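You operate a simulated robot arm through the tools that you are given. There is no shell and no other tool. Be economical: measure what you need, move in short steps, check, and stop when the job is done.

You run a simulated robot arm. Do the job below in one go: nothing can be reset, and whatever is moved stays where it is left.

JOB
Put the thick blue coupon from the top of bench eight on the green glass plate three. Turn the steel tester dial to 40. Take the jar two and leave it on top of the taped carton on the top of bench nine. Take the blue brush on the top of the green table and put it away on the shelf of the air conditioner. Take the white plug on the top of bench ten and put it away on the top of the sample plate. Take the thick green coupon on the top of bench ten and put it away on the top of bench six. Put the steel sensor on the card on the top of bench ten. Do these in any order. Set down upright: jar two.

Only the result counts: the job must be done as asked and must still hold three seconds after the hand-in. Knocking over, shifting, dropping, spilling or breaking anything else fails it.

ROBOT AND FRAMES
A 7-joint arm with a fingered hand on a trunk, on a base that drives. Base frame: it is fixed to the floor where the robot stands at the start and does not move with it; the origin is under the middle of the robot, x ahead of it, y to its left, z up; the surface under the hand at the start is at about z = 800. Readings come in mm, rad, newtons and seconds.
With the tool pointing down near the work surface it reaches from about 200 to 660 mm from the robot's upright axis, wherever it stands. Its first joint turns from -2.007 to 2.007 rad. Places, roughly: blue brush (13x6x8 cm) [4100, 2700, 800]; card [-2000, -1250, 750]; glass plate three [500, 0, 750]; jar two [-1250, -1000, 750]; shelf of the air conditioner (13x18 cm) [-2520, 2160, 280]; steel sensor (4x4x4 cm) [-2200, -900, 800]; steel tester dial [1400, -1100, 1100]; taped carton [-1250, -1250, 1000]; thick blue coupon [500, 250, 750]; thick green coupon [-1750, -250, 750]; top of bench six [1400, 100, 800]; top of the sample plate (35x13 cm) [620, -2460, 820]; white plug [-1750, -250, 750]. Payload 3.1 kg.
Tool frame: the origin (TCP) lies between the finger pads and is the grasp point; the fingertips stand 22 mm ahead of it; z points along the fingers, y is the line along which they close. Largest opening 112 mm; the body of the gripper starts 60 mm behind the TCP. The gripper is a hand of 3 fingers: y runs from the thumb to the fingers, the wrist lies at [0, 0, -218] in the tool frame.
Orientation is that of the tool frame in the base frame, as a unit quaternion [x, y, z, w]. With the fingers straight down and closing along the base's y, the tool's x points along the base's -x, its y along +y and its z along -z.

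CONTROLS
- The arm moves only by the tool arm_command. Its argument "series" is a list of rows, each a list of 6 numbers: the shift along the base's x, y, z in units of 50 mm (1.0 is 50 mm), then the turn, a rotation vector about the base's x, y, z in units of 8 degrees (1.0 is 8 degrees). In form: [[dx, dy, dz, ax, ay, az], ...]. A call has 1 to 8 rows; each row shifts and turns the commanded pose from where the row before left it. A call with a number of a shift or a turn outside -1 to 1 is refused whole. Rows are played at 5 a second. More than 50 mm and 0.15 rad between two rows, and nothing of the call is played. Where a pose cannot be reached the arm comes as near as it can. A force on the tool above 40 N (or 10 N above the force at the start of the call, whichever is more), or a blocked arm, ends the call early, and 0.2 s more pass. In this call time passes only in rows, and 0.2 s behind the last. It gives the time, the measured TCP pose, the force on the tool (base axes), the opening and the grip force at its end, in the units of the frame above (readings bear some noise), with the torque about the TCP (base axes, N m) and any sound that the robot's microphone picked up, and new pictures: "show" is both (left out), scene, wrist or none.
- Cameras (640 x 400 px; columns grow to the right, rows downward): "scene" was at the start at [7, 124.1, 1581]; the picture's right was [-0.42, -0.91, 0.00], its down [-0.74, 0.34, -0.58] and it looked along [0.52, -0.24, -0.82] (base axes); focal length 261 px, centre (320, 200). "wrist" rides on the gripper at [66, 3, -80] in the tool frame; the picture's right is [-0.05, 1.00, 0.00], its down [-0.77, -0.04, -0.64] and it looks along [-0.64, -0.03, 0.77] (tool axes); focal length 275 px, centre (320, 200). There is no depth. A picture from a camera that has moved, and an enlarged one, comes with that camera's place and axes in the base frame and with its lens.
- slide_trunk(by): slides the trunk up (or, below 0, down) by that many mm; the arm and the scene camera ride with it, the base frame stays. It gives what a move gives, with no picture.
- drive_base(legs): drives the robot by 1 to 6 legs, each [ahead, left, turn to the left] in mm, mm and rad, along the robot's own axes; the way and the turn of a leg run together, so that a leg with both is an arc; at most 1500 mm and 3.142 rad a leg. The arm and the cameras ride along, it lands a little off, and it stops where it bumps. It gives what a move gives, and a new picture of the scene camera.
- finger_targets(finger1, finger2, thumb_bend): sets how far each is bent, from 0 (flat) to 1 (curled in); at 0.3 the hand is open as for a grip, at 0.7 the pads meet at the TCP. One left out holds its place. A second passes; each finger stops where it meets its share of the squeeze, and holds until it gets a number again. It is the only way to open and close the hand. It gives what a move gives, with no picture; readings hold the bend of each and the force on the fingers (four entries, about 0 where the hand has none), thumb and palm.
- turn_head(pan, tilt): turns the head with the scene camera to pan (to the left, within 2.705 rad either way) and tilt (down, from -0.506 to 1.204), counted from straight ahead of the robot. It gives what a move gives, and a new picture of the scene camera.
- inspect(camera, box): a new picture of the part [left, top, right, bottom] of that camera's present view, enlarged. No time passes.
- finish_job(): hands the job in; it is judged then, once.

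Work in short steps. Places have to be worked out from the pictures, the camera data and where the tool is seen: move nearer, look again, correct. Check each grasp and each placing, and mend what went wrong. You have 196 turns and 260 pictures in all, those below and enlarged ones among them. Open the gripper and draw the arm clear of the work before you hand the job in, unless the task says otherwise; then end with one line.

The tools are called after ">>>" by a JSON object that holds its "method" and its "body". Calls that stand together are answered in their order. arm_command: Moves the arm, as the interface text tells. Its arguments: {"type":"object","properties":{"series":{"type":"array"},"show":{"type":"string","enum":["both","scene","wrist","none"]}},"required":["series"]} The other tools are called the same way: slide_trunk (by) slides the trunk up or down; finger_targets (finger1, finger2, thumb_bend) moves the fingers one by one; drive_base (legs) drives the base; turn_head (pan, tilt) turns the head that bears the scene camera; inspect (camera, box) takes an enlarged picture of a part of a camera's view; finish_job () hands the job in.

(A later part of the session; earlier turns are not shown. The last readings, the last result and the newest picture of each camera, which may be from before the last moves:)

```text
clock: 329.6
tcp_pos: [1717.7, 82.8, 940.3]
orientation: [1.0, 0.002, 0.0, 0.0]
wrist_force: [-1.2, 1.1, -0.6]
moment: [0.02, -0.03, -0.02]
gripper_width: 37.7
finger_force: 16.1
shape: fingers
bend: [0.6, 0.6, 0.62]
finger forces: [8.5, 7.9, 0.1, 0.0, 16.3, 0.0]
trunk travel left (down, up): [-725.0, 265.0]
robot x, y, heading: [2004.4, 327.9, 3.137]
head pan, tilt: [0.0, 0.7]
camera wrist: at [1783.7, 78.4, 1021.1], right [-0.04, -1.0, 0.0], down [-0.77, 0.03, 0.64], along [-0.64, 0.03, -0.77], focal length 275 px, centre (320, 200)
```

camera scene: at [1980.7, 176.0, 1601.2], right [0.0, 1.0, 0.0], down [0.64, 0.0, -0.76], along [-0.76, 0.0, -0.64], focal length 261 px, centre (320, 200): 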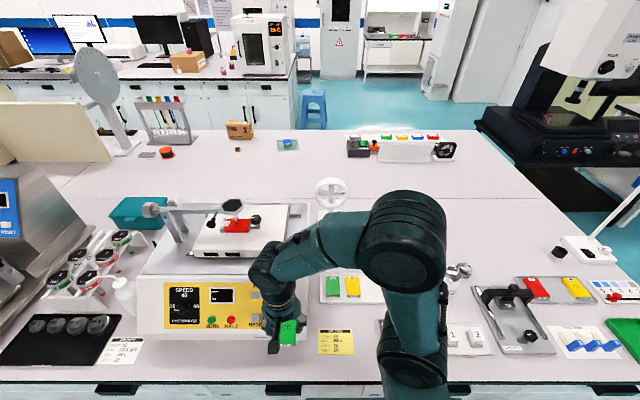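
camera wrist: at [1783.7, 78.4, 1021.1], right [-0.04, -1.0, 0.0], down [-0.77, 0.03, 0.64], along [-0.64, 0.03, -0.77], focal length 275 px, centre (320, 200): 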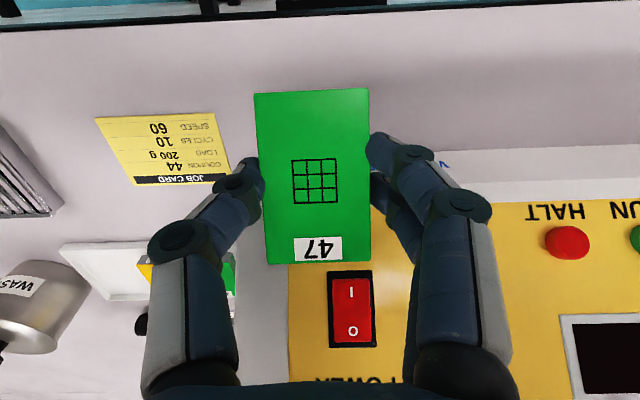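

The coupon is pitched in the fingers but still held. Turned 90 degrees it needs less depth in this strip, so I'll yaw the hand.

>>> {"method": "arm_command", "body": {"series": [[0, 0, 0, 0, 0, 0.95], [0, 0, 0, 0, 0, 0.95], [0, 0, 0, 0, 0, 0.95], [0, 0, 0, 0, 0, 0.95], [0, 0, 0, 0, 0, 0.95], [0, 0, 0, 0, 0, 0.95], [0, 0, 0, 0, 0, 0.95], [0, 0, 0, 0, 0, 0.95]], "show": "none"}}

>>> {"method": "arm_command", "body": {"series": [[0, 0, 0, 0, 0, 0.95], [0, 0, 0, 0, 0, 0.95], [0, 0, 0, 0, 0, 0.95], [0, 0, 0, 0, 0, 0.8]], "show": "both"}}

```text
clock: 331.4
tcp_pos: [1716.7, 80.9, 939.8]
orientation: [0.861, 0.508, 0.001, 0.0]
wrist_force: [0.0, -0.1, -1.4]
moment: [0.01, 0.0, 0.02]
gripper_width: 37.8
finger_force: 16.0
shape: fingers
bend: [0.6, 0.6, 0.62]
finger forces: [8.5, 7.9, 0.0, 0.0, 16.5, 0.0]
trunk travel left (down, up): [-725.0, 265.0]
robot x, y, heading: [2006.5, 327.4, 3.144]
head pan, tilt: [0.0, 0.7]
```

```text
clock: 332.4
tcp_pos: [1718.2, 82.4, 939.7]
orientation: [0.705, 0.709, 0.0, 0.0]
wrist_force: [0.4, -0.4, -0.6]
moment: [0.0, -0.02, -0.02]
gripper_width: 37.8
finger_force: 16.6
shape: fingers
bend: [0.6, 0.6, 0.62]
finger forces: [8.5, 7.9, 0.1, 0.0, 16.4, 0.0]
trunk travel left (down, up): [-725.0, 265.0]
robot x, y, heading: [2008.3, 331.3, 3.142]
head pan, tilt: [0.0, 0.7]
camera scene: at [1981.3, 176.7, 1601.3], right [0.0, 1.0, 0.0], down [0.64, 0.0, -0.76], along [-0.76, 0.0, -0.64], focal length 261 px, centre (320, 200)
camera wrist: at [1720.0, 147.3, 1020.7], right [1.0, -0.04, 0.0], down [-0.03, -0.77, 0.64], along [-0.03, -0.64, -0.77], focal length 275 px, centre (320, 200)
```

scene: 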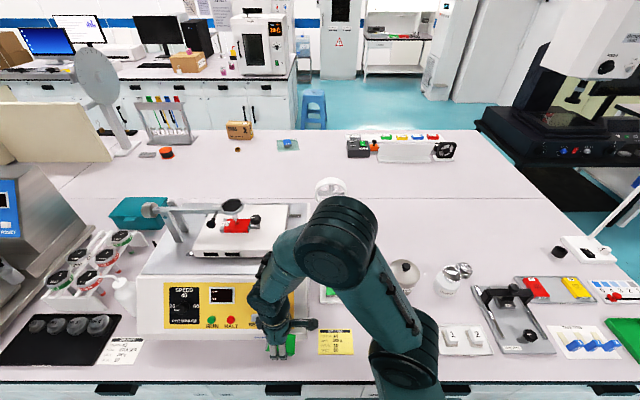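
wrist: 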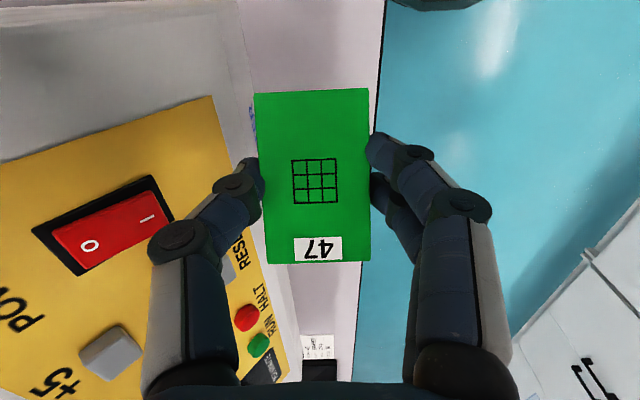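

The coupon now lies along the strip (x 1659 to 1767) and is centred. I'll lower until it touches and levels out.

>>> {"method": "arm_command", "body": {"series": [[-0.06, 0, -0.9, 0, 0, 0], [0, 0, -0.8, 0, 0, 0], [0, 0, -0.2, 0, 0, 0], [0, 0, -0.1, 0, 0, 0]], "show": "wrist"}}

```text
clock: 333.4
tcp_pos: [1721.6, 83.4, 842.9]
orientation: [0.702, 0.712, 0.003, -0.003]
wrist_force: [20.8, -0.4, 1.1]
moment: [0.0, 0.59, 0.03]
gripper_width: 37.7
finger_force: 29.3
shape: fingers
bend: [0.57, 0.57, 0.6]
finger forces: [9.2, 9.1, 0.0, 0.0, 39.7, 0.0]
trunk travel left (down, up): [-725.0, 265.0]
robot x, y, heading: [2010.1, 330.2, -3.143]
head pan, tilt: [0.0, 0.7]
stopped in row 4: the force on the tool passed its limit at 42 N (the readings are from after the stop); the commanded pose is now the measured one
camera wrist: at [1723.4, 148.0, 924.0], right [1.0, -0.03, 0.0], down [-0.03, -0.78, 0.63], along [-0.02, -0.63, -0.78], focal length 275 px, centre (320, 200)
```

wrist: 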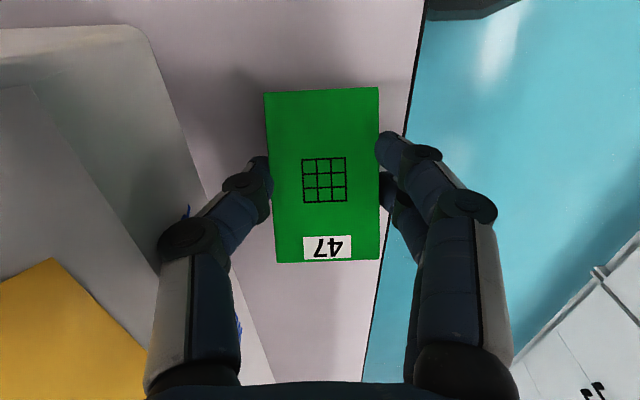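

The thumb knuckle touched the tester's lower body. I'll back off upward and toward the edge, then lower again further out.

>>> {"method": "arm_command", "body": {"series": [[0.25, 0, 0.1, 0, 0, 0], [0, 0, 0.5, 0, 0, 0]], "show": "wrist"}}

```text
clock: 334.0
tcp_pos: [1729.7, 83.0, 872.1]
orientation: [0.705, 0.71, 0.001, -0.001]
wrist_force: [0.1, 0.0, -1.0]
moment: [-0.01, 0.03, -0.02]
gripper_width: 38.1
finger_force: 15.2
shape: fingers
bend: [0.58, 0.58, 0.61]
finger forces: [7.6, 7.7, 0.0, 0.1, 15.4, 0.0]
trunk travel left (down, up): [-725.0, 265.0]
robot x, y, heading: [2004.8, 326.6, -3.14]
head pan, tilt: [0.0, 0.7]
camera wrist: at [1731.8, 148.0, 953.8], right [1.0, -0.04, 0.0], down [-0.03, -0.77, 0.63], along [-0.02, -0.63, -0.77], focal length 275 px, centre (320, 200)
```

wrist: 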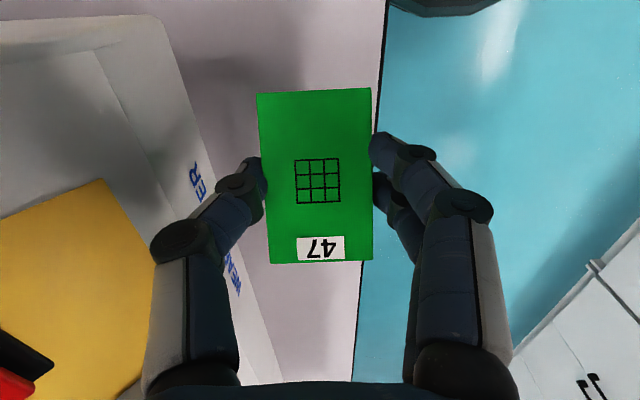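

The tester hasn't moved. I'll lower the coupon again at x 1731.

>>> {"method": "arm_command", "body": {"series": [[0.03, 0, -0.4, 0, 0, 0], [0, 0, -0.2, 0, 0, 0]], "show": "none"}}

>>> {"method": "arm_command", "body": {"series": [[0, 0, -0.1, 0, 0, 0]], "show": "wrist"}}

```text
clock: 334.6
tcp_pos: [1731.0, 82.4, 841.0]
orientation: [0.704, 0.71, 0.002, -0.001]
wrist_force: [0.7, 0.1, 0.0]
moment: [0.02, -0.01, 0.0]
gripper_width: 37.8
finger_force: 15.2
shape: fingers
bend: [0.58, 0.58, 0.61]
finger forces: [7.6, 7.7, 0.0, 0.1, 15.4, 0.0]
trunk travel left (down, up): [-725.0, 265.0]
robot x, y, heading: [2003.3, 330.1, -3.141]
head pan, tilt: [0.0, 0.7]
```

```text
clock: 335.0
tcp_pos: [1732.6, 82.9, 834.7]
orientation: [0.704, 0.71, 0.003, -0.001]
wrist_force: [0.4, -1.7, 5.2]
moment: [0.09, -0.04, -0.03]
gripper_width: 37.6
finger_force: 16.4
shape: fingers
bend: [0.6, 0.58, 0.61]
finger forces: [9.2, 7.3, 0.0, 0.1, 16.0, 0.0]
trunk travel left (down, up): [-725.0, 265.0]
robot x, y, heading: [2008.5, 330.3, -3.133]
head pan, tilt: [0.0, 0.7]
camera wrist: at [1733.4, 147.2, 918.4], right [1.0, -0.04, 0.0], down [-0.03, -0.77, 0.63], along [-0.02, -0.63, -0.77], focal length 275 px, centre (320, 200)
```

wrist: 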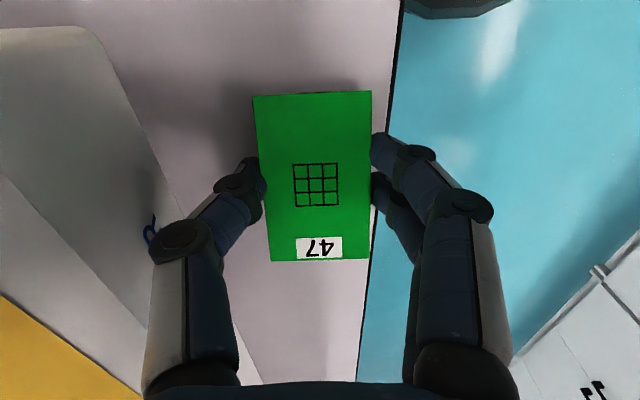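

First contact at 5 N. I'll press down a few more millimetres to level it.

>>> {"method": "arm_command", "body": {"series": [[0, 0, -0.06, 0, 0, 0]], "show": "none"}}

>>> {"method": "arm_command", "body": {"series": [[0, 0, -0.05, 0, 0, 0]], "show": "wrist"}}

```text
clock: 335.4
tcp_pos: [1731.4, 82.8, 833.4]
orientation: [0.704, 0.71, 0.002, -0.001]
wrist_force: [0.4, -2.9, 6.0]
moment: [0.11, -0.01, -0.01]
gripper_width: 37.8
finger_force: 16.8
shape: fingers
bend: [0.61, 0.58, 0.61]
finger forces: [9.6, 7.2, 0.0, 0.0, 16.5, 0.0]
trunk travel left (down, up): [-725.0, 265.0]
robot x, y, heading: [2004.2, 326.3, -3.138]
head pan, tilt: [0.0, 0.7]
```

```text
clock: 335.8
tcp_pos: [1731.1, 82.6, 831.4]
orientation: [0.704, 0.71, 0.003, 0.0]
wrist_force: [0.5, -2.4, 6.2]
moment: [0.15, 0.05, 0.03]
gripper_width: 37.9
finger_force: 16.4
shape: fingers
bend: [0.61, 0.58, 0.61]
finger forces: [9.7, 7.2, 0.0, 0.1, 16.3, 0.0]
trunk travel left (down, up): [-725.0, 265.0]
robot x, y, heading: [2005.3, 326.7, -3.143]
head pan, tilt: [0.0, 0.7]
camera wrist: at [1733.3, 147.8, 912.6], right [1.0, -0.04, 0.0], down [-0.03, -0.77, 0.63], along [-0.02, -0.63, -0.78], focal length 275 px, centre (320, 200)
```

wrist: 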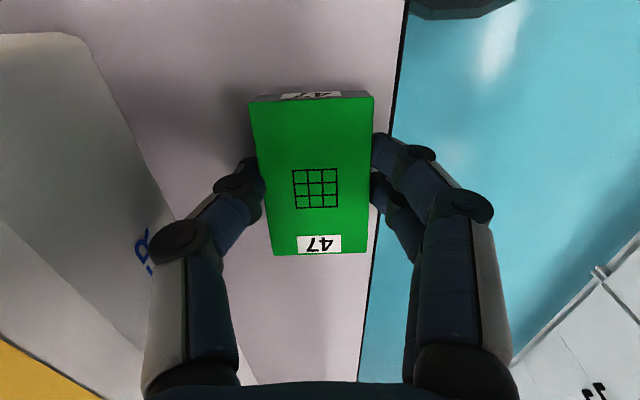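

It is levelling out. I'll go 2 mm lower, open the free-side fingers, ease the thumb slightly and rise.

>>> {"method": "arm_command", "body": {"series": [[0, 0, -0.05, 0, 0, 0]], "show": "none"}}

>>> {"method": "finger_targets", "body": {"finger1": 0.48, "finger2": 0.48, "thumb_bend": 0.58}}

>>> {"method": "arm_command", "body": {"series": [[-0.03, 0, 0.2, 0, 0, 0], [0, 0, 0.6, 0, 0, 0], [0.1, 0, 0.9, 0, 0, 0], [0.1, 0, 0.9, 0, 0, 0]], "show": "wrist"}}

```text
clock: 336.2
tcp_pos: [1731.9, 84.0, 828.2]
orientation: [0.704, 0.71, 0.004, -0.001]
wrist_force: [0.7, -1.0, 5.2]
moment: [0.14, 0.0, -0.03]
gripper_width: 38.1
finger_force: 16.2
shape: fingers
bend: [0.61, 0.58, 0.61]
finger forces: [9.6, 7.2, 0.1, 0.1, 16.3, 0.0]
trunk travel left (down, up): [-725.0, 265.0]
robot x, y, heading: [2007.6, 331.6, -3.141]
head pan, tilt: [0.0, 0.7]
```

```text
clock: 337.2
tcp_pos: [1732.0, 82.5, 828.3]
orientation: [0.704, 0.71, 0.003, 0.0]
wrist_force: [0.3, 0.3, 0.7]
moment: [-0.02, 0.04, 0.01]
gripper_width: 47.9
finger_force: 0.0
shape: fingers
bend: [0.48, 0.48, 0.57]
finger forces: [0.0, 0.1, 0.0, 0.1, 0.1, 0.0]
trunk travel left (down, up): [-725.0, 265.0]
robot x, y, heading: [2011.8, 329.1, -3.141]
head pan, tilt: [0.0, 0.7]
```

```text
clock: 338.2
tcp_pos: [1741.5, 84.4, 959.3]
orientation: [0.704, 0.71, 0.002, -0.001]
wrist_force: [0.6, -0.1, 0.9]
moment: [0.0, 0.0, -0.03]
gripper_width: 47.8
finger_force: 0.0
shape: fingers
bend: [0.48, 0.48, 0.57]
finger forces: [0.0, 0.1, 0.1, 0.1, 0.0, 0.1]
trunk travel left (down, up): [-725.0, 265.0]
robot x, y, heading: [2008.7, 329.5, -3.136]
head pan, tilt: [0.0, 0.7]
camera wrist: at [1742.5, 148.7, 1041.6], right [1.0, -0.04, 0.0], down [-0.03, -0.78, 0.63], along [-0.02, -0.63, -0.78], focal length 275 px, centre (320, 200)
```

wrist: 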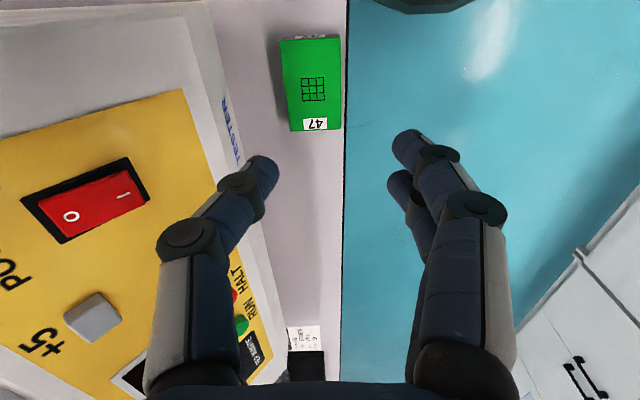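

The coupon lies flat on bench six. I'll lift the arm, turn the hand back, and drive to the rub tester.

>>> {"method": "arm_command", "body": {"series": [[0, 0.3, 0.7, 0, 0, -0.95], [0, 0.3, 0.7, 0, 0, -0.95], [0, 0.3, 0.7, 0, 0, -0.95], [0, 0.3, 0.7, 0, 0, -0.95], [0, 0.3, 0.7, 0, 0, -0.95], [0, 0.3, 0.5, 0, 0, -0.95], [0, 0.3, 0, 0, 0, -0.95], [0, 0.3, 0, 0, 0, -0.95]], "show": "none"}}

>>> {"method": "arm_command", "body": {"series": [[-0.2, 0.4, 0, 0, 0, -0.95], [-0.2, 0.4, 0, 0, 0, -0.95], [-0.2, 0.3, 0, 0, 0, -0.95], [0, 0, 0, 0, 0, -0.8]], "show": "scene"}}

>>> {"method": "drive_base", "body": {"legs": [[-300, 0, 0], [0, 1370, 0]]}}

```text
clock: 340.0
tcp_pos: [1741.3, 204.5, 1158.9]
orientation: [0.967, 0.255, 0.003, 0.001]
wrist_force: [-0.2, 0.2, 0.2]
moment: [0.03, -0.04, 0.0]
gripper_width: 48.2
finger_force: 0.1
shape: fingers
bend: [0.48, 0.48, 0.57]
finger forces: [0.0, 0.1, 0.0, 0.0, 0.0, 0.1]
trunk travel left (down, up): [-725.0, 265.0]
robot x, y, heading: [2004.3, 327.8, -3.139]
head pan, tilt: [0.0, 0.7]
```

```text
clock: 341.0
tcp_pos: [1709.4, 258.5, 1157.8]
orientation: [1.0, 0.003, 0.003, 0.001]
wrist_force: [0.0, -0.4, 0.1]
moment: [-0.01, 0.01, -0.01]
gripper_width: 47.7
finger_force: 0.1
shape: fingers
bend: [0.48, 0.48, 0.57]
finger forces: [0.1, 0.1, 0.1, 0.1, 0.0, 0.0]
trunk travel left (down, up): [-725.0, 265.0]
robot x, y, heading: [2005.4, 327.6, -3.136]
head pan, tilt: [0.0, 0.7]
camera scene: at [1982.3, 176.6, 1601.3], right [0.0, 1.0, 0.0], down [0.64, 0.0, -0.76], along [-0.76, 0.0, -0.64], focal length 261 px, centre (320, 200)
```

scene: 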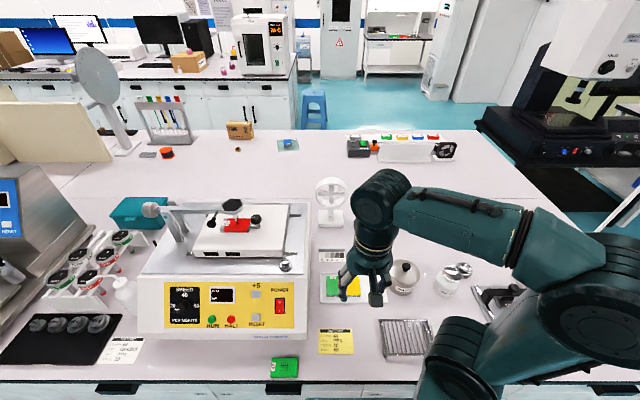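

```text
clock: 349.4
tcp_pos: [2018.0, -1095.8, 1158.1]
orientation: [1.0, 0.009, 0.003, 0.0]
wrist_force: [0.1, -0.5, -0.2]
moment: [0.01, 0.01, -0.02]
gripper_width: 47.8
finger_force: 0.1
shape: fingers
bend: [0.48, 0.48, 0.57]
finger forces: [0.1, 0.1, 0.1, 0.1, 0.1, 0.1]
trunk travel left (down, up): [-725.0, 265.0]
robot x, y, heading: [2312.9, -1022.6, -3.133]
head pan, tilt: [0.0, 0.7]
camera scene: at [2291.1, -1174.1, 1601.3], right [-0.01, 1.0, 0.0], down [0.64, 0.01, -0.76], along [-0.76, -0.01, -0.64], focal length 261 px, centre (320, 200)
```

scene: 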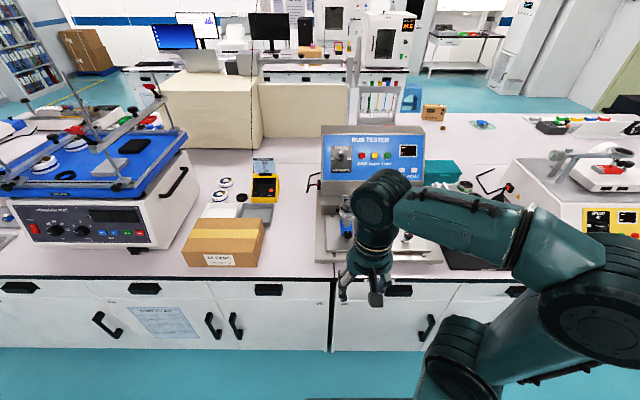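

I'll zoom on the panel from here for triangulation.

>>> {"method": "inspect", "body": {"camera": "scene", "box": [300, 110, 460, 270]}}

>>> {"method": "drive_base", "body": {"legs": [[290, -80, 0]]}}

>>> {"method": "turn_head", "body": {"pan": 0.0, "tilt": 0.75}}

>>> {"method": "inspect", "body": {"camera": "scene", "box": [220, 120, 440, 280]}}

```text
2.50 times, centred on (380, 190) of scene
camera zoom: at [2291.1, -1174.1, 1601.3], right [-0.01, 1.0, 0.0], down [0.64, 0.01, -0.76], along [-0.76, -0.01, -0.64], focal length 653 px, centre (170, 225)
```

zoom: 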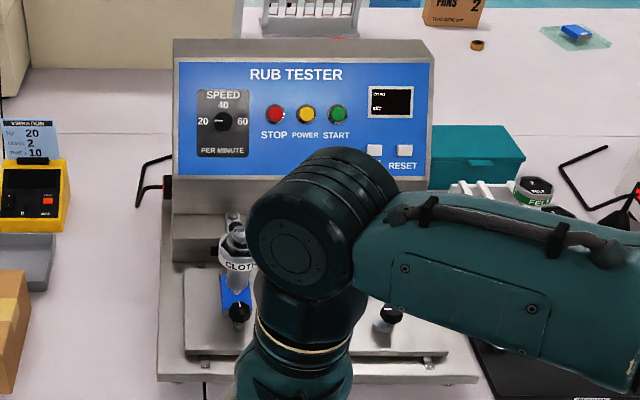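

```text
clock: 351.4
tcp_pos: [1726.3, -1016.7, 1157.6]
orientation: [1.0, 0.006, 0.002, 0.001]
wrist_force: [1.2, -0.4, -0.3]
moment: [-0.02, 0.02, -0.06]
gripper_width: 47.4
finger_force: 0.1
shape: fingers
bend: [0.48, 0.48, 0.57]
finger forces: [0.0, 0.0, 0.0, 0.0, 0.0, 0.1]
trunk travel left (down, up): [-725.0, 265.0]
robot x, y, heading: [2020.9, -942.7, -3.139]
head pan, tilt: [0.0, 0.7]
camera scene: at [1998.9, -1096.5, 1601.3], right [-0.01, 1.0, 0.0], down [0.64, 0.0, -0.76], along [-0.76, -0.01, -0.64], focal length 261 px, centre (320, 200)
```

scene: 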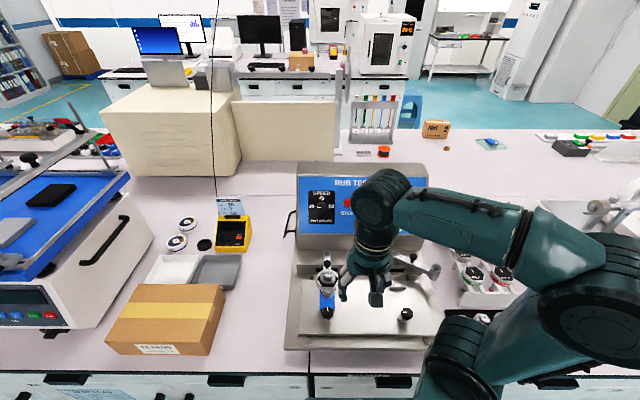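

```text
clock: 352.1
tcp_pos: [1725.9, -1016.9, 1158.2]
orientation: [1.0, 0.007, 0.002, 0.001]
wrist_force: [0.7, -0.3, 0.0]
moment: [-0.01, 0.0, -0.01]
gripper_width: 47.6
finger_force: 0.0
shape: fingers
bend: [0.48, 0.48, 0.57]
finger forces: [0.1, 0.0, 0.0, 0.0, 0.0, 0.0]
trunk travel left (down, up): [-725.0, 265.0]
robot x, y, heading: [2021.9, -942.4, -3.131]
head pan, tilt: [0.0, 0.75]
camera scene: at [2001.6, -1096.7, 1597.1], right [-0.01, 1.0, 0.0], down [0.68, 0.0, -0.73], along [-0.73, -0.01, -0.68], focal length 261 px, centre (320, 200)
```

scene: 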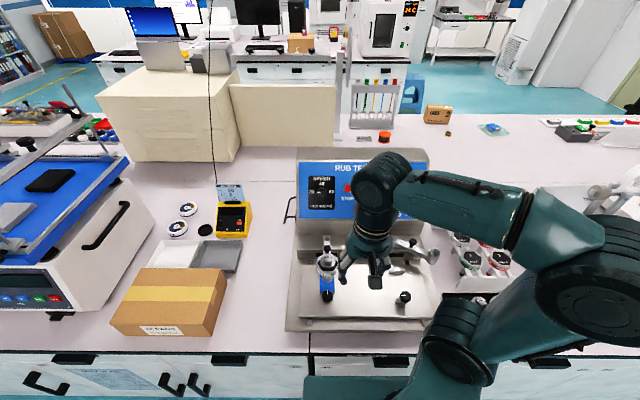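

```text
2.50 times, centred on (330, 200) of scene
camera zoom: at [2001.6, -1096.7, 1597.1], right [-0.01, 1.0, 0.0], down [0.68, 0.0, -0.73], along [-0.73, -0.01, -0.68], focal length 653 px, centre (295, 200)
```

zoom: 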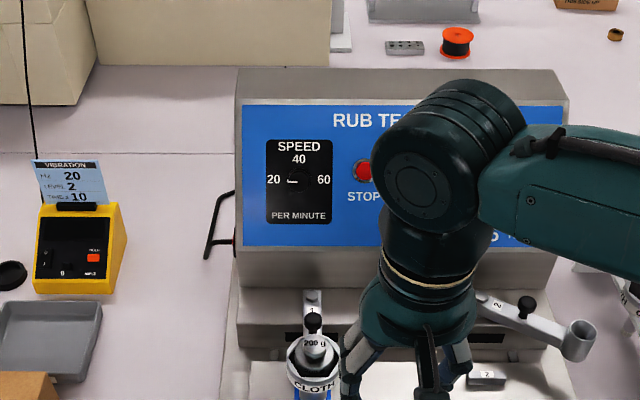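

The dial is near (1390, -1101, 1059) on a panel leaning back about 37 degrees. I'll part the fingers moderately and bring the hand in front of it along the panel normal, pitched 53 degrees.

>>> {"method": "finger_targets", "body": {"finger1": 0.46, "finger2": 0.46, "thumb_bend": 0.46}}

>>> {"method": "arm_command", "body": {"series": [[-0.64, -0.21, 0, 0, 0.8325, 0], [-0.64, -0.21, 0, 0, 0.8325, 0], [-0.64, -0.21, 0, 0, 0.8325, 0], [-0.64, -0.21, 0, 0, 0.8325, 0], [-0.64, -0.21, 0, 0, 0.8325, 0], [-0.64, -0.21, 0, 0, 0.8325, 0], [-0.64, -0.21, -0.3, 0, 0.8325, 0], [-0.64, -0.21, -0.3, 0, 0.8325, 0]], "show": "both"}}

```text
clock: 353.1
tcp_pos: [1727.0, -1018.3, 1156.8]
orientation: [1.0, 0.007, 0.003, 0.001]
wrist_force: [-0.5, -0.2, 0.1]
moment: [0.01, 0.0, 0.0]
gripper_width: 66.0
finger_force: 0.1
shape: fingers
bend: [0.46, 0.46, 0.46]
finger forces: [0.0, 0.0, 0.0, 0.0, 0.1, 0.0]
trunk travel left (down, up): [-725.0, 265.0]
robot x, y, heading: [2020.7, -943.7, -3.128]
head pan, tilt: [0.0, 0.75]
```

```text
clock: 354.9
tcp_pos: [1469.8, -1102.3, 1126.3]
orientation: [0.895, 0.006, -0.445, -0.004]
wrist_force: [0.2, 0.1, -0.1]
moment: [0.01, -0.02, -0.02]
gripper_width: 65.6
finger_force: 0.0
shape: fingers
bend: [0.46, 0.46, 0.46]
finger forces: [0.0, 0.1, 0.0, 0.0, 0.0, 0.0]
trunk travel left (down, up): [-725.0, 265.0]
robot x, y, heading: [2023.2, -941.4, -3.138]
head pan, tilt: [0.0, 0.75]
camera scene: at [2000.4, -1097.6, 1597.0], right [-0.01, 1.0, 0.0], down [0.68, 0.01, -0.73], along [-0.73, 0.0, -0.68], focal length 261 px, centre (320, 200)
camera wrist: at [1573.9, -1104.3, 1123.2], right [-0.02, -1.0, 0.03], down [0.04, 0.03, 1.0], along [-1.0, 0.02, 0.04], focal length 275 px, centre (320, 200)
```

scene: 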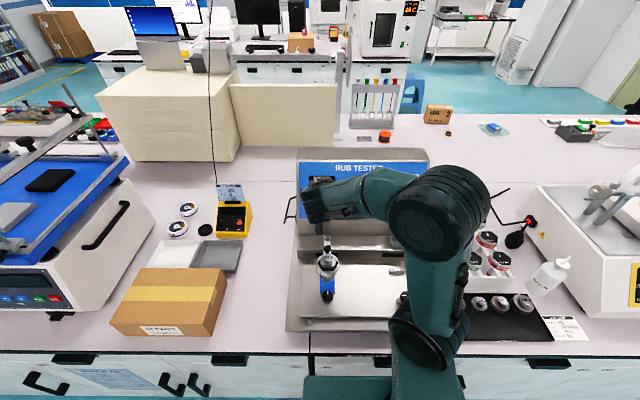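
wrist: 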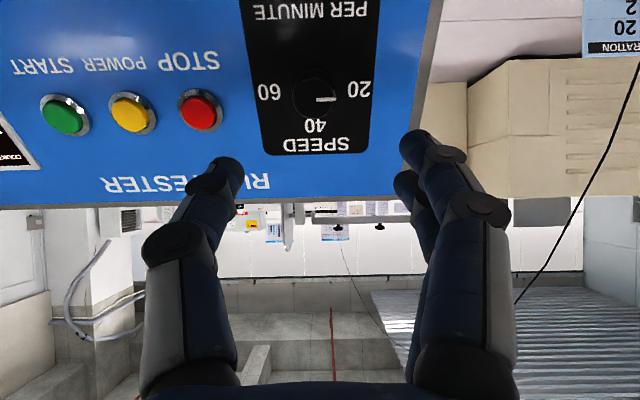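

The dial is at (1390, -1100.5, 1060), and I'm 103 mm in front of it on its axis. I'll pre-roll the hand -45 degrees about the approach axis and move to about 60 mm.

>>> {"method": "arm_command", "body": {"series": [[0, 0, 0, 0.744, 0, 0.562], [0, 0, 0, 0.744, 0, 0.562], [0, 0, 0, 0.744, 0, 0.562], [0, 0, 0, 0.744, 0, 0.562], [0, 0, 0, 0.744, 0, 0.562], [0, 0, 0, 0.744, 0, 0.562], [-0.3, 0.03, -0.3, 0, 0, 0], [-0.3, 0, -0.28, 0, 0, 0]], "show": "wrist"}}

```text
clock: 356.7
tcp_pos: [1438.6, -1100.6, 1099.3]
orientation: [0.826, 0.346, -0.41, -0.172]
wrist_force: [-0.3, -0.5, -0.2]
moment: [-0.03, 0.04, -0.02]
gripper_width: 65.7
finger_force: 0.1
shape: fingers
bend: [0.46, 0.46, 0.46]
finger forces: [0.1, 0.0, 0.0, 0.1, 0.0, 0.1]
trunk travel left (down, up): [-725.0, 265.0]
robot x, y, heading: [2019.8, -944.8, -3.13]
head pan, tilt: [0.0, 0.75]
camera wrist: at [1532.9, -1055.6, 1109.2], right [0.41, -0.73, -0.54], down [0.17, -0.52, 0.84], along [-0.9, -0.43, -0.1], focal length 275 px, centre (320, 200)
```

wrist: 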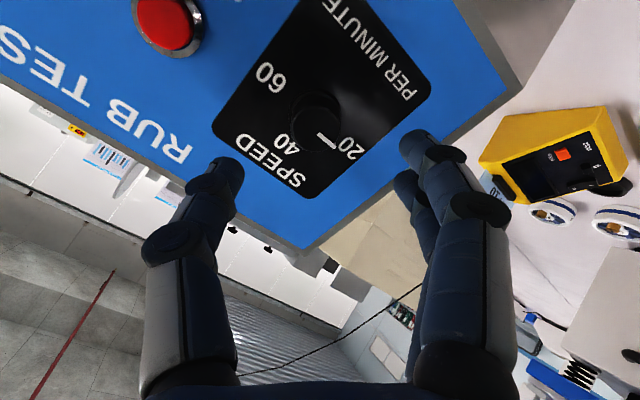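

The knob looks to be about 75 mm ahead of the TCP and almost on axis. I'll advance 40 mm along the approach axis with a small correction.

>>> {"method": "arm_command", "body": {"series": [[-0.345, 0.04, -0.21, 0, 0, 0], [-0.32, 0, -0.242, 0, 0, 0]], "show": "wrist"}}

```text
clock: 357.3
tcp_pos: [1406.9, -1097.3, 1074.8]
orientation: [0.825, 0.348, -0.411, -0.172]
wrist_force: [1.0, -0.2, 0.4]
moment: [-0.01, 0.02, 0.02]
gripper_width: 66.1
finger_force: 0.1
shape: fingers
bend: [0.46, 0.46, 0.46]
finger forces: [0.0, 0.0, 0.0, 0.0, 0.0, 0.0]
trunk travel left (down, up): [-725.0, 265.0]
robot x, y, heading: [2021.9, -943.9, -3.135]
head pan, tilt: [0.0, 0.75]
camera wrist: at [1499.5, -1053.1, 1086.6], right [0.41, -0.73, -0.54], down [0.17, -0.52, 0.83], along [-0.9, -0.43, -0.09], focal length 275 px, centre (320, 200)
```

wrist: 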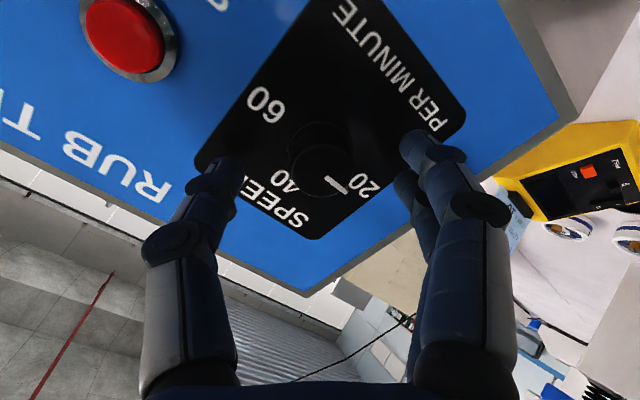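

The knob face is about 18 mm ahead and the panel about 39 mm. I'll advance 13 mm so the fingertips straddle the knob, then close gently.

>>> {"method": "arm_command", "body": {"series": [[-0.1, -0.02, -0.09, 0, 0, 0], [-0.1, 0, -0.078, 0, 0, 0]], "show": "wrist"}}

>>> {"method": "finger_targets", "body": {"finger1": 0.66, "finger2": 0.66, "thumb_bend": 0.66}}

>>> {"method": "inspect", "body": {"camera": "wrist", "box": [0, 0, 640, 400]}}

```text
clock: 357.9
tcp_pos: [1398.7, -1098.2, 1068.2]
orientation: [0.825, 0.348, -0.411, -0.171]
wrist_force: [6.2, 0.2, 3.0]
moment: [0.07, 0.15, -0.22]
gripper_width: 66.3
finger_force: 3.0
shape: fingers
bend: [0.46, 0.46, 0.46]
finger forces: [0.0, 0.0, 0.2, 0.0, 6.4, 0.0]
trunk travel left (down, up): [-725.0, 265.0]
robot x, y, heading: [2024.6, -948.9, -3.14]
head pan, tilt: [0.0, 0.75]
camera wrist: at [1491.3, -1054.3, 1079.1], right [0.41, -0.73, -0.54], down [0.17, -0.52, 0.84], along [-0.9, -0.43, -0.09], focal length 275 px, centre (320, 200)
```

wrist: 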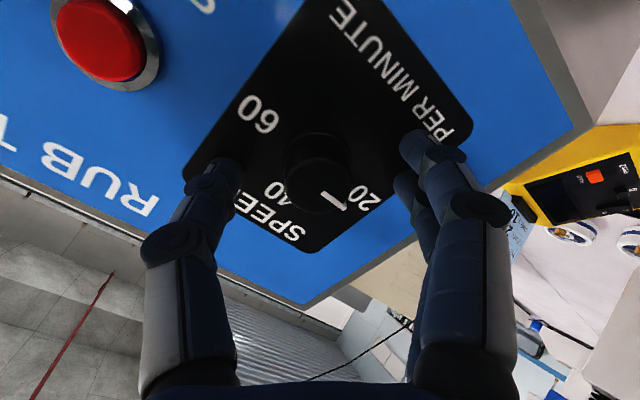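

```text
clock: 358.9
tcp_pos: [1398.3, -1098.9, 1069.1]
orientation: [0.825, 0.348, -0.411, -0.172]
wrist_force: [-0.3, 1.4, 2.0]
moment: [0.02, 0.05, -0.03]
gripper_width: 21.3
finger_force: 4.4
shape: fingers
bend: [0.63, 0.64, 0.64]
finger forces: [1.6, 1.3, 0.0, 0.0, 5.2, 0.0]
trunk travel left (down, up): [-725.0, 265.0]
robot x, y, heading: [2021.9, -946.1, -3.135]
head pan, tilt: [0.0, 0.75]
```

```text
1.00 times, centred on (320, 200) of wrist (not enlarged: the box is as wide or as high as the picture)
camera zoom: at [1490.4, -1053.8, 1078.8], right [0.41, -0.73, -0.54], down [0.17, -0.52, 0.84], along [-0.9, -0.43, -0.09], focal length 275 px, centre (320, 200)
```

zoom: 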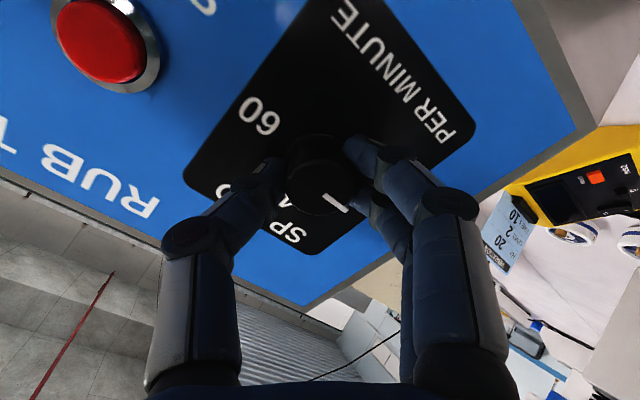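

The fingers are on the knob. I'll firm the grip and begin turning clockwise about the knob axis.

>>> {"method": "finger_targets", "body": {"finger1": 0.72, "finger2": 0.72, "thumb_bend": 0.72}}

>>> {"method": "arm_command", "body": {"series": [[0, 0, 0, -0.749, 0, -0.566], [0, 0, 0, -0.749, 0, -0.566], [0, 0, 0, -0.749, 0, -0.566], [0, 0, 0, -0.749, 0, -0.566]], "show": "wrist"}}

```text
clock: 359.9
tcp_pos: [1398.0, -1098.3, 1067.3]
orientation: [0.825, 0.347, -0.411, -0.171]
wrist_force: [0.1, 1.6, -0.8]
moment: [0.02, 0.06, -0.07]
gripper_width: 19.4
finger_force: 11.1
shape: fingers
bend: [0.67, 0.67, 0.66]
finger forces: [5.8, 5.0, 0.0, 0.1, 11.2, 0.0]
trunk travel left (down, up): [-725.0, 265.0]
robot x, y, heading: [2018.6, -945.3, -3.135]
head pan, tilt: [0.0, 0.75]
```

```text
clock: 360.9
tcp_pos: [1396.7, -1097.8, 1068.2]
orientation: [0.887, 0.121, -0.442, -0.058]
wrist_force: [-3.0, 2.4, -0.1]
moment: [0.05, 0.05, -0.03]
gripper_width: 19.4
finger_force: 11.2
shape: fingers
bend: [0.67, 0.68, 0.66]
finger forces: [5.0, 5.0, 0.1, 0.0, 11.8, 0.0]
trunk travel left (down, up): [-725.0, 265.0]
robot x, y, heading: [2026.3, -945.8, -3.131]
head pan, tilt: [0.0, 0.75]
camera wrist: at [1499.7, -1084.5, 1065.8], right [0.13, -0.98, -0.17], down [0.05, -0.17, 0.98], along [-0.99, -0.14, 0.03], focal length 275 px, centre (320, 200)
```

wrist: 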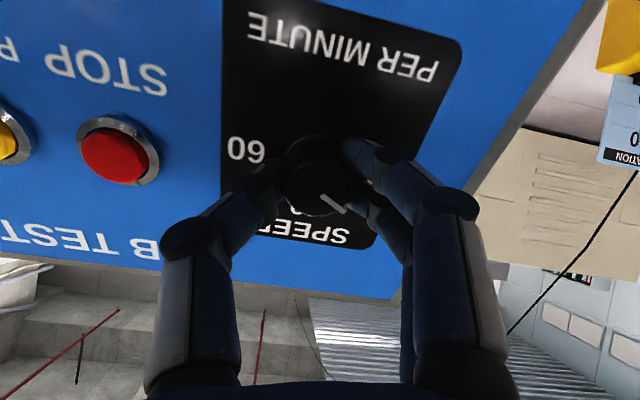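

The knob is turning with the hand, so I'll continue.

>>> {"method": "arm_command", "body": {"series": [[0, 0, 0, -0.749, 0, -0.566], [0, 0, 0, -0.749, 0, -0.566], [0, 0, 0, -0.749, 0, -0.566], [0, 0, 0, -0.749, 0, -0.566], [0, 0, 0, -0.749, 0, -0.566], [0, 0, 0, -0.749, 0, -0.566], [0, 0, 0, -0.749, 0, -0.566]], "show": "wrist"}}

>>> {"method": "inspect", "body": {"camera": "wrist", "box": [220, 80, 460, 240]}}

```text
clock: 362.5
tcp_pos: [1396.3, -1097.4, 1067.9]
orientation: [0.848, -0.286, -0.423, 0.142]
wrist_force: [-3.3, 3.9, 4.3]
moment: [0.02, 0.14, -0.06]
gripper_width: 19.3
finger_force: 11.1
shape: fingers
bend: [0.68, 0.68, 0.66]
finger forces: [4.9, 6.8, 0.0, 0.0, 10.6, 0.1]
trunk travel left (down, up): [-725.0, 265.0]
robot x, y, heading: [2022.7, -943.5, -3.134]
head pan, tilt: [0.0, 0.75]
camera wrist: at [1491.2, -1141.1, 1076.7], right [-0.38, -0.77, 0.51], down [0.15, 0.5, 0.86], along [-0.91, 0.41, -0.07], focal length 275 px, centre (320, 200)
```

wrist: 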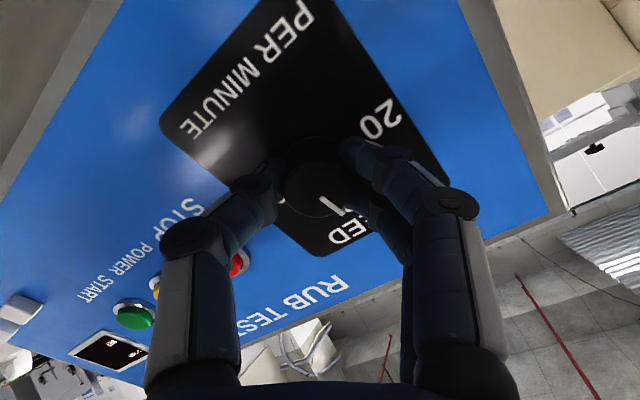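

```text
2.50 times, centred on (340, 160) of wrist
camera zoom: at [1491.2, -1141.1, 1076.7], right [-0.38, -0.77, 0.51], down [0.15, 0.5, 0.86], along [-0.91, 0.41, -0.07], focal length 688 px, centre (270, 300)
```

zoom: 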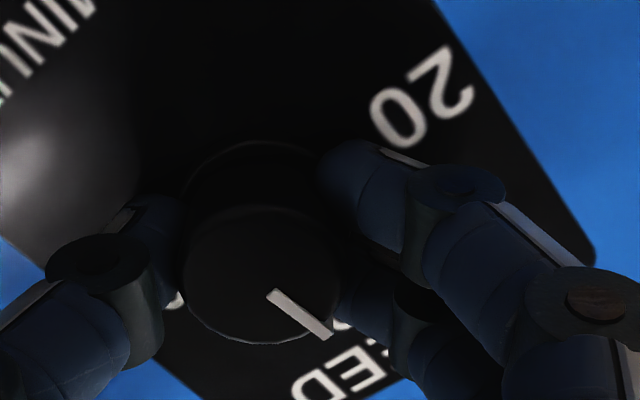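

The pointer is now about 4.6 degrees short of straight up. I'll turn 5 degrees more.

>>> {"method": "arm_command", "body": {"series": [[0, 0, 0, -0.5, 0, -0.378]], "show": "none"}}

>>> {"method": "inspect", "body": {"camera": "wrist", "box": [220, 80, 460, 240]}}

```text
clock: 362.9
tcp_pos: [1396.5, -1097.1, 1067.8]
orientation: [0.835, -0.322, -0.417, 0.16]
wrist_force: [-5.7, 4.1, 5.5]
moment: [0.06, 0.16, -0.03]
gripper_width: 19.2
finger_force: 11.0
shape: fingers
bend: [0.68, 0.68, 0.66]
finger forces: [5.0, 7.1, 0.0, 0.1, 9.6, 0.0]
trunk travel left (down, up): [-725.0, 265.0]
robot x, y, heading: [2022.4, -941.2, -3.135]
head pan, tilt: [0.0, 0.75]
```

```text
2.50 times, centred on (340, 160) of wrist
camera zoom: at [1489.0, -1145.3, 1079.7], right [-0.42, -0.71, 0.56], down [0.18, 0.54, 0.82], along [-0.89, 0.45, -0.1], focal length 688 px, centre (270, 300)
```

zoom: 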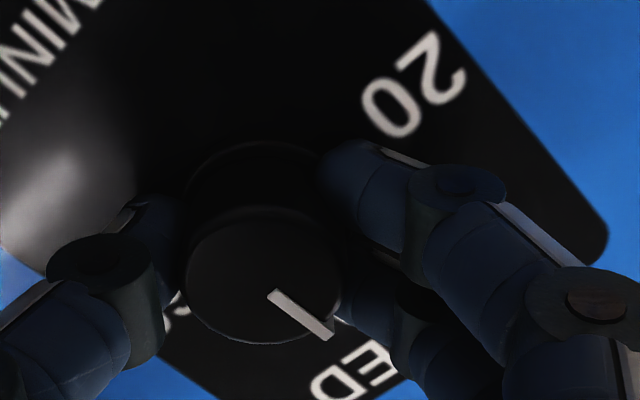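

The pointer now measures within a degree of 40. I'll release, back away along the axis and verify.

>>> {"method": "finger_targets", "body": {"finger1": 0.46, "finger2": 0.46, "thumb_bend": 0.46}}

>>> {"method": "arm_command", "body": {"series": [[0.4, 0, 0.3, 0, 0, 0], [0.6, 0, 0.45, 0, 0, 0], [0.6, 0, 0.45, 0, 0, 0], [0.6, 0, 0.45, 0, 0, 0]], "show": "wrist"}}

>>> {"method": "inspect", "body": {"camera": "wrist", "box": [220, 0, 460, 160]}}

```text
clock: 363.9
tcp_pos: [1398.8, -1098.4, 1068.6]
orientation: [0.835, -0.32, -0.417, 0.16]
wrist_force: [3.2, -0.8, 1.4]
moment: [-0.02, 0.11, 0.1]
gripper_width: 65.9
finger_force: 2.0
shape: fingers
bend: [0.46, 0.46, 0.46]
finger forces: [0.1, 3.1, 0.0, 0.1, 0.0, 0.0]
trunk travel left (down, up): [-725.0, 265.0]
robot x, y, heading: [2020.1, -944.6, -3.133]
head pan, tilt: [0.0, 0.75]
```

```text
clock: 364.9
tcp_pos: [1509.2, -1098.1, 1151.2]
orientation: [0.835, -0.321, -0.417, 0.16]
wrist_force: [-0.6, 0.6, -0.2]
moment: [-0.02, 0.0, -0.01]
gripper_width: 66.1
finger_force: 0.1
shape: fingers
bend: [0.46, 0.46, 0.46]
finger forces: [0.0, 0.0, 0.0, 0.1, 0.0, 0.1]
trunk travel left (down, up): [-725.0, 265.0]
robot x, y, heading: [2022.6, -938.6, -3.134]
head pan, tilt: [0.0, 0.75]
camera wrist: at [1601.6, -1145.9, 1162.6], right [-0.42, -0.71, 0.56], down [0.18, 0.54, 0.82], along [-0.89, 0.45, -0.1], focal length 275 px, centre (320, 200)
```

wrist: 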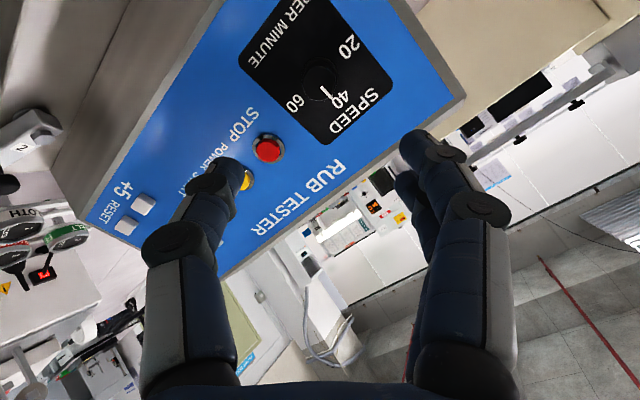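

```text
2.50 times, centred on (340, 80) of wrist
camera zoom: at [1601.6, -1145.9, 1162.6], right [-0.42, -0.71, 0.56], down [0.18, 0.54, 0.82], along [-0.89, 0.45, -0.1], focal length 688 px, centre (270, 500)
```

zoom: 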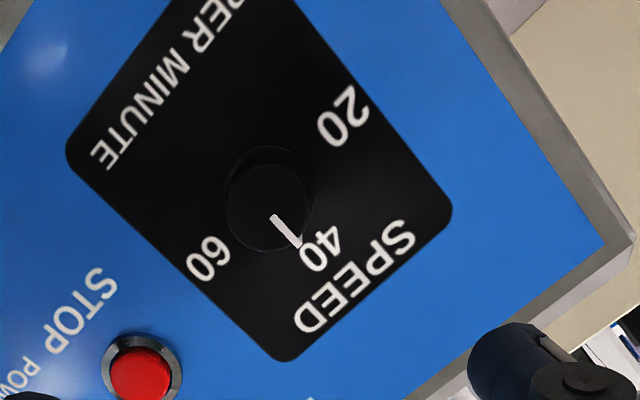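

The dial reads 40. I'll restore the hand pose, retract, and drive north toward the green table for the brush.

>>> {"method": "arm_command", "body": {"series": [[0.3, 0, 0.1, 0.71, 0, 0.535], [0.3, 0, 0.1, 0.71, 0, 0.535], [0, 0, 0, 0.71, 0, 0.535], [0, 0, 0, 0.71, 0, 0.535], [0, 0, 0, 0.71, 0, 0.535], [0, 0, 0, 0.71, 0, 0.535]], "show": "none"}}

>>> {"method": "arm_command", "body": {"series": [[0.42, 0.2, 0, 0, -0.8325, 0], [0.42, 0.2, 0, 0, -0.8325, 0], [0.42, 0.2, 0, 0, -0.8325, 0], [0.42, 0.2, 0, 0, -0.8325, 0], [0.42, 0.2, 0, 0, -0.8325, 0], [0.42, 0.2, 0, 0, -0.8325, 0], [0.42, 0.2, 0, 0, -0.8325, 0], [0.42, 0.2, 0, 0, -0.8325, 0]], "show": "none"}}

>>> {"method": "drive_base", "body": {"legs": [[-380, 0, 0], [0, -1500, 0], [0, -1300, 0], [0, 0, -3.1]]}}

>>> {"method": "turn_head", "body": {"pan": 0.3, "tilt": 0.45}}

```text
clock: 366.3
tcp_pos: [1537.8, -1098.2, 1160.4]
orientation: [0.895, 0.006, -0.445, -0.003]
wrist_force: [-0.9, 0.5, 0.4]
moment: [0.01, 0.0, -0.01]
gripper_width: 66.0
finger_force: 0.0
shape: fingers
bend: [0.46, 0.46, 0.46]
finger forces: [0.0, 0.0, 0.1, 0.0, 0.0, 0.1]
trunk travel left (down, up): [-725.0, 265.0]
robot x, y, heading: [2021.5, -946.3, -3.131]
head pan, tilt: [0.0, 0.75]
```

```text
clock: 368.1
tcp_pos: [1707.1, -1019.6, 1161.0]
orientation: [1.0, 0.006, 0.003, 0.001]
wrist_force: [0.1, 0.0, 0.0]
moment: [-0.01, -0.01, 0.01]
gripper_width: 65.9
finger_force: 0.1
shape: fingers
bend: [0.46, 0.46, 0.46]
finger forces: [0.0, 0.0, 0.0, 0.1, 0.1, 0.1]
trunk travel left (down, up): [-725.0, 265.0]
robot x, y, heading: [2022.1, -945.6, -3.133]
head pan, tilt: [0.0, 0.75]
```

```text
clock: 390.8
tcp_pos: [2667.1, 1960.4, 1161.4]
orientation: [-0.047, 0.999, 0.001, -0.003]
wrist_force: [0.0, -0.6, -0.3]
moment: [-0.02, -0.02, 0.0]
gripper_width: 66.2
finger_force: 0.1
shape: fingers
bend: [0.46, 0.46, 0.46]
finger forces: [0.1, 0.0, 0.0, 0.0, 0.0, 0.0]
trunk travel left (down, up): [-725.0, 265.0]
robot x, y, heading: [2359.3, 1862.6, 0.09]
head pan, tilt: [0.0, 0.75]
camera scene: at [2367.1, 2016.6, 1597.1], right [0.09, -1.0, 0.0], down [-0.68, -0.06, -0.73], along [0.73, 0.07, -0.68], focal length 261 px, centre (320, 200)
```

scene: 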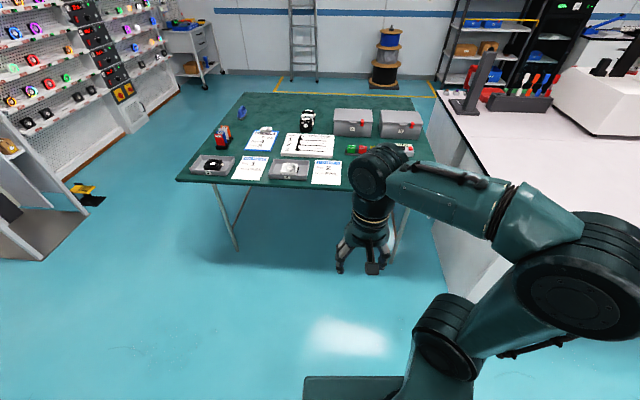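

```text
clock: 391.6
tcp_pos: [2666.4, 1960.0, 1161.1]
orientation: [-0.047, 0.999, 0.001, -0.003]
wrist_force: [0.2, 0.3, 0.6]
moment: [-0.02, 0.04, 0.01]
gripper_width: 66.1
finger_force: 0.0
shape: fingers
bend: [0.46, 0.46, 0.46]
finger forces: [0.0, 0.1, 0.1, 0.0, 0.0, 0.0]
trunk travel left (down, up): [-725.0, 265.0]
robot x, y, heading: [2360.2, 1859.9, 0.092]
head pan, tilt: [0.3, 0.45]
camera scene: at [2369.6, 2044.0, 1623.4], right [0.38, -0.92, 0.0], down [-0.4, -0.17, -0.9], along [0.83, 0.34, -0.44], focal length 261 px, centre (320, 200)
```

scene: 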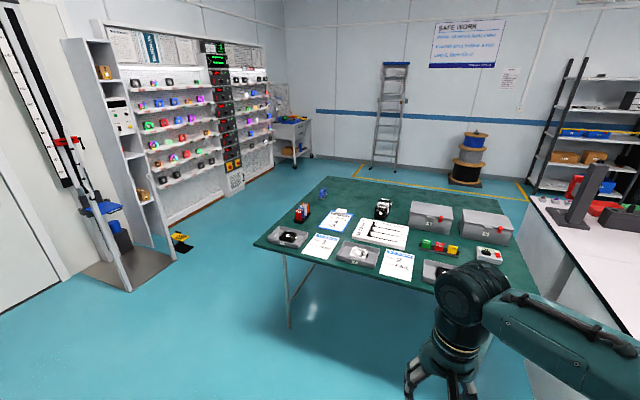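

A blue item at (323, 193), near (4000, 2690), matches the brush. I'll zoom in.

>>> {"method": "inspect", "body": {"camera": "scene", "box": [240, 170, 400, 290]}}

```text
3.33 times, centred on (320, 230) of scene
camera zoom: at [2369.6, 2044.0, 1623.4], right [0.38, -0.92, 0.0], down [-0.4, -0.17, -0.9], along [0.83, 0.34, -0.44], focal length 871 px, centre (320, 100)
```

zoom: 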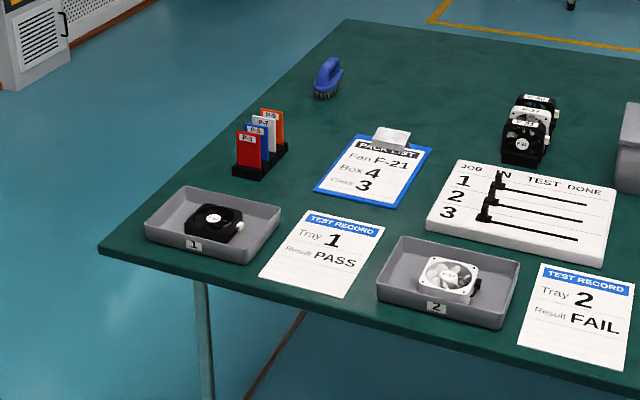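

The brush stands at about (4005, 2694), 120 mm from the table's north edge (y 2817). I'll drive around to the north side and face the table.

>>> {"method": "drive_base", "body": {"legs": [[0, 0, -0.09], [0, 1380, 0], [1490, 0, 0], [150, 0, 0], [0, 0, -1.571]]}}

>>> {"method": "turn_head", "body": {"pan": 0.0, "tilt": 0.75}}

```text
clock: 410.9
tcp_pos: [4093.7, 2943.0, 1161.3]
orientation: [0.7, 0.715, 0.002, -0.002]
wrist_force: [0.2, -0.1, -0.1]
moment: [-0.03, 0.0, -0.01]
gripper_width: 66.0
finger_force: 0.0
shape: fingers
bend: [0.46, 0.46, 0.46]
finger forces: [0.1, 0.0, 0.1, 0.1, 0.1, 0.1]
trunk travel left (down, up): [-725.0, 265.0]
robot x, y, heading: [4016.2, 3261.0, -1.557]
head pan, tilt: [0.3, 0.45]
camera scene: at [4199.4, 3234.5, 1623.5], right [-0.95, -0.31, 0.0], down [-0.14, 0.41, -0.9], along [0.28, -0.86, -0.44], focal length 261 px, centre (320, 200)
```

scene: 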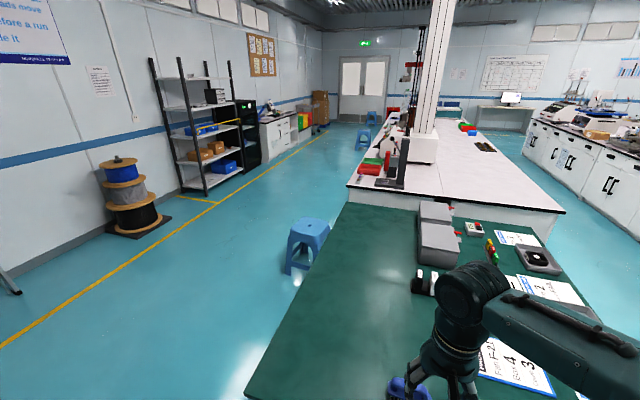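

```text
clock: 411.6
tcp_pos: [4094.1, 2941.5, 1160.4]
orientation: [0.7, 0.714, 0.003, -0.002]
wrist_force: [-0.2, 0.5, 0.2]
moment: [0.06, -0.01, -0.01]
gripper_width: 66.1
finger_force: 0.1
shape: fingers
bend: [0.46, 0.46, 0.46]
finger forces: [0.1, 0.0, 0.1, 0.1, 0.1, 0.0]
trunk travel left (down, up): [-725.0, 265.0]
robot x, y, heading: [4018.0, 3254.5, -1.551]
head pan, tilt: [0.0, 0.75]
camera scene: at [4172.3, 3238.9, 1597.1], right [-1.0, -0.02, 0.0], down [-0.01, 0.68, -0.73], along [0.01, -0.73, -0.68], focal length 261 px, centre (320, 200)
```

scene: 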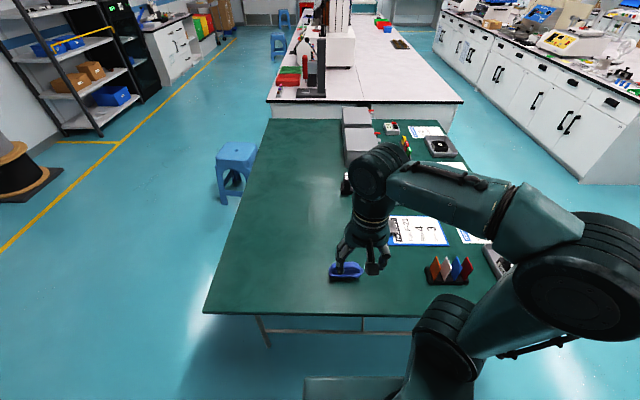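

I'll use the wrist view for the brush.

>>> {"method": "inspect", "body": {"camera": "wrist", "box": [0, 0, 640, 400]}}

```text
1.00 times, centred on (320, 200) of wrist (not enlarged: the box is as wide or as high as the picture)
camera zoom: at [4095.4, 3006.8, 1242.3], right [1.0, -0.03, 0.0], down [-0.02, -0.77, 0.63], along [-0.02, -0.63, -0.78], focal length 275 px, centre (320, 200)
```

zoom: 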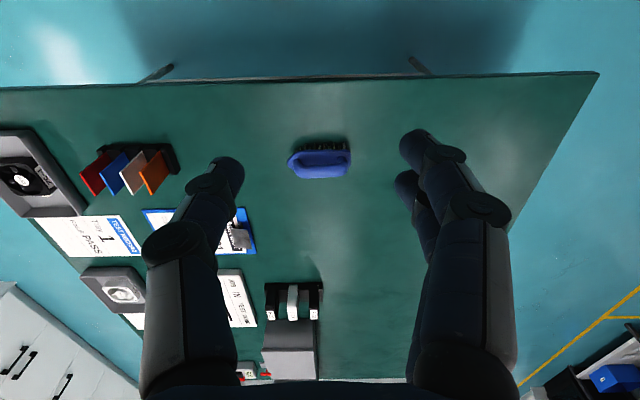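

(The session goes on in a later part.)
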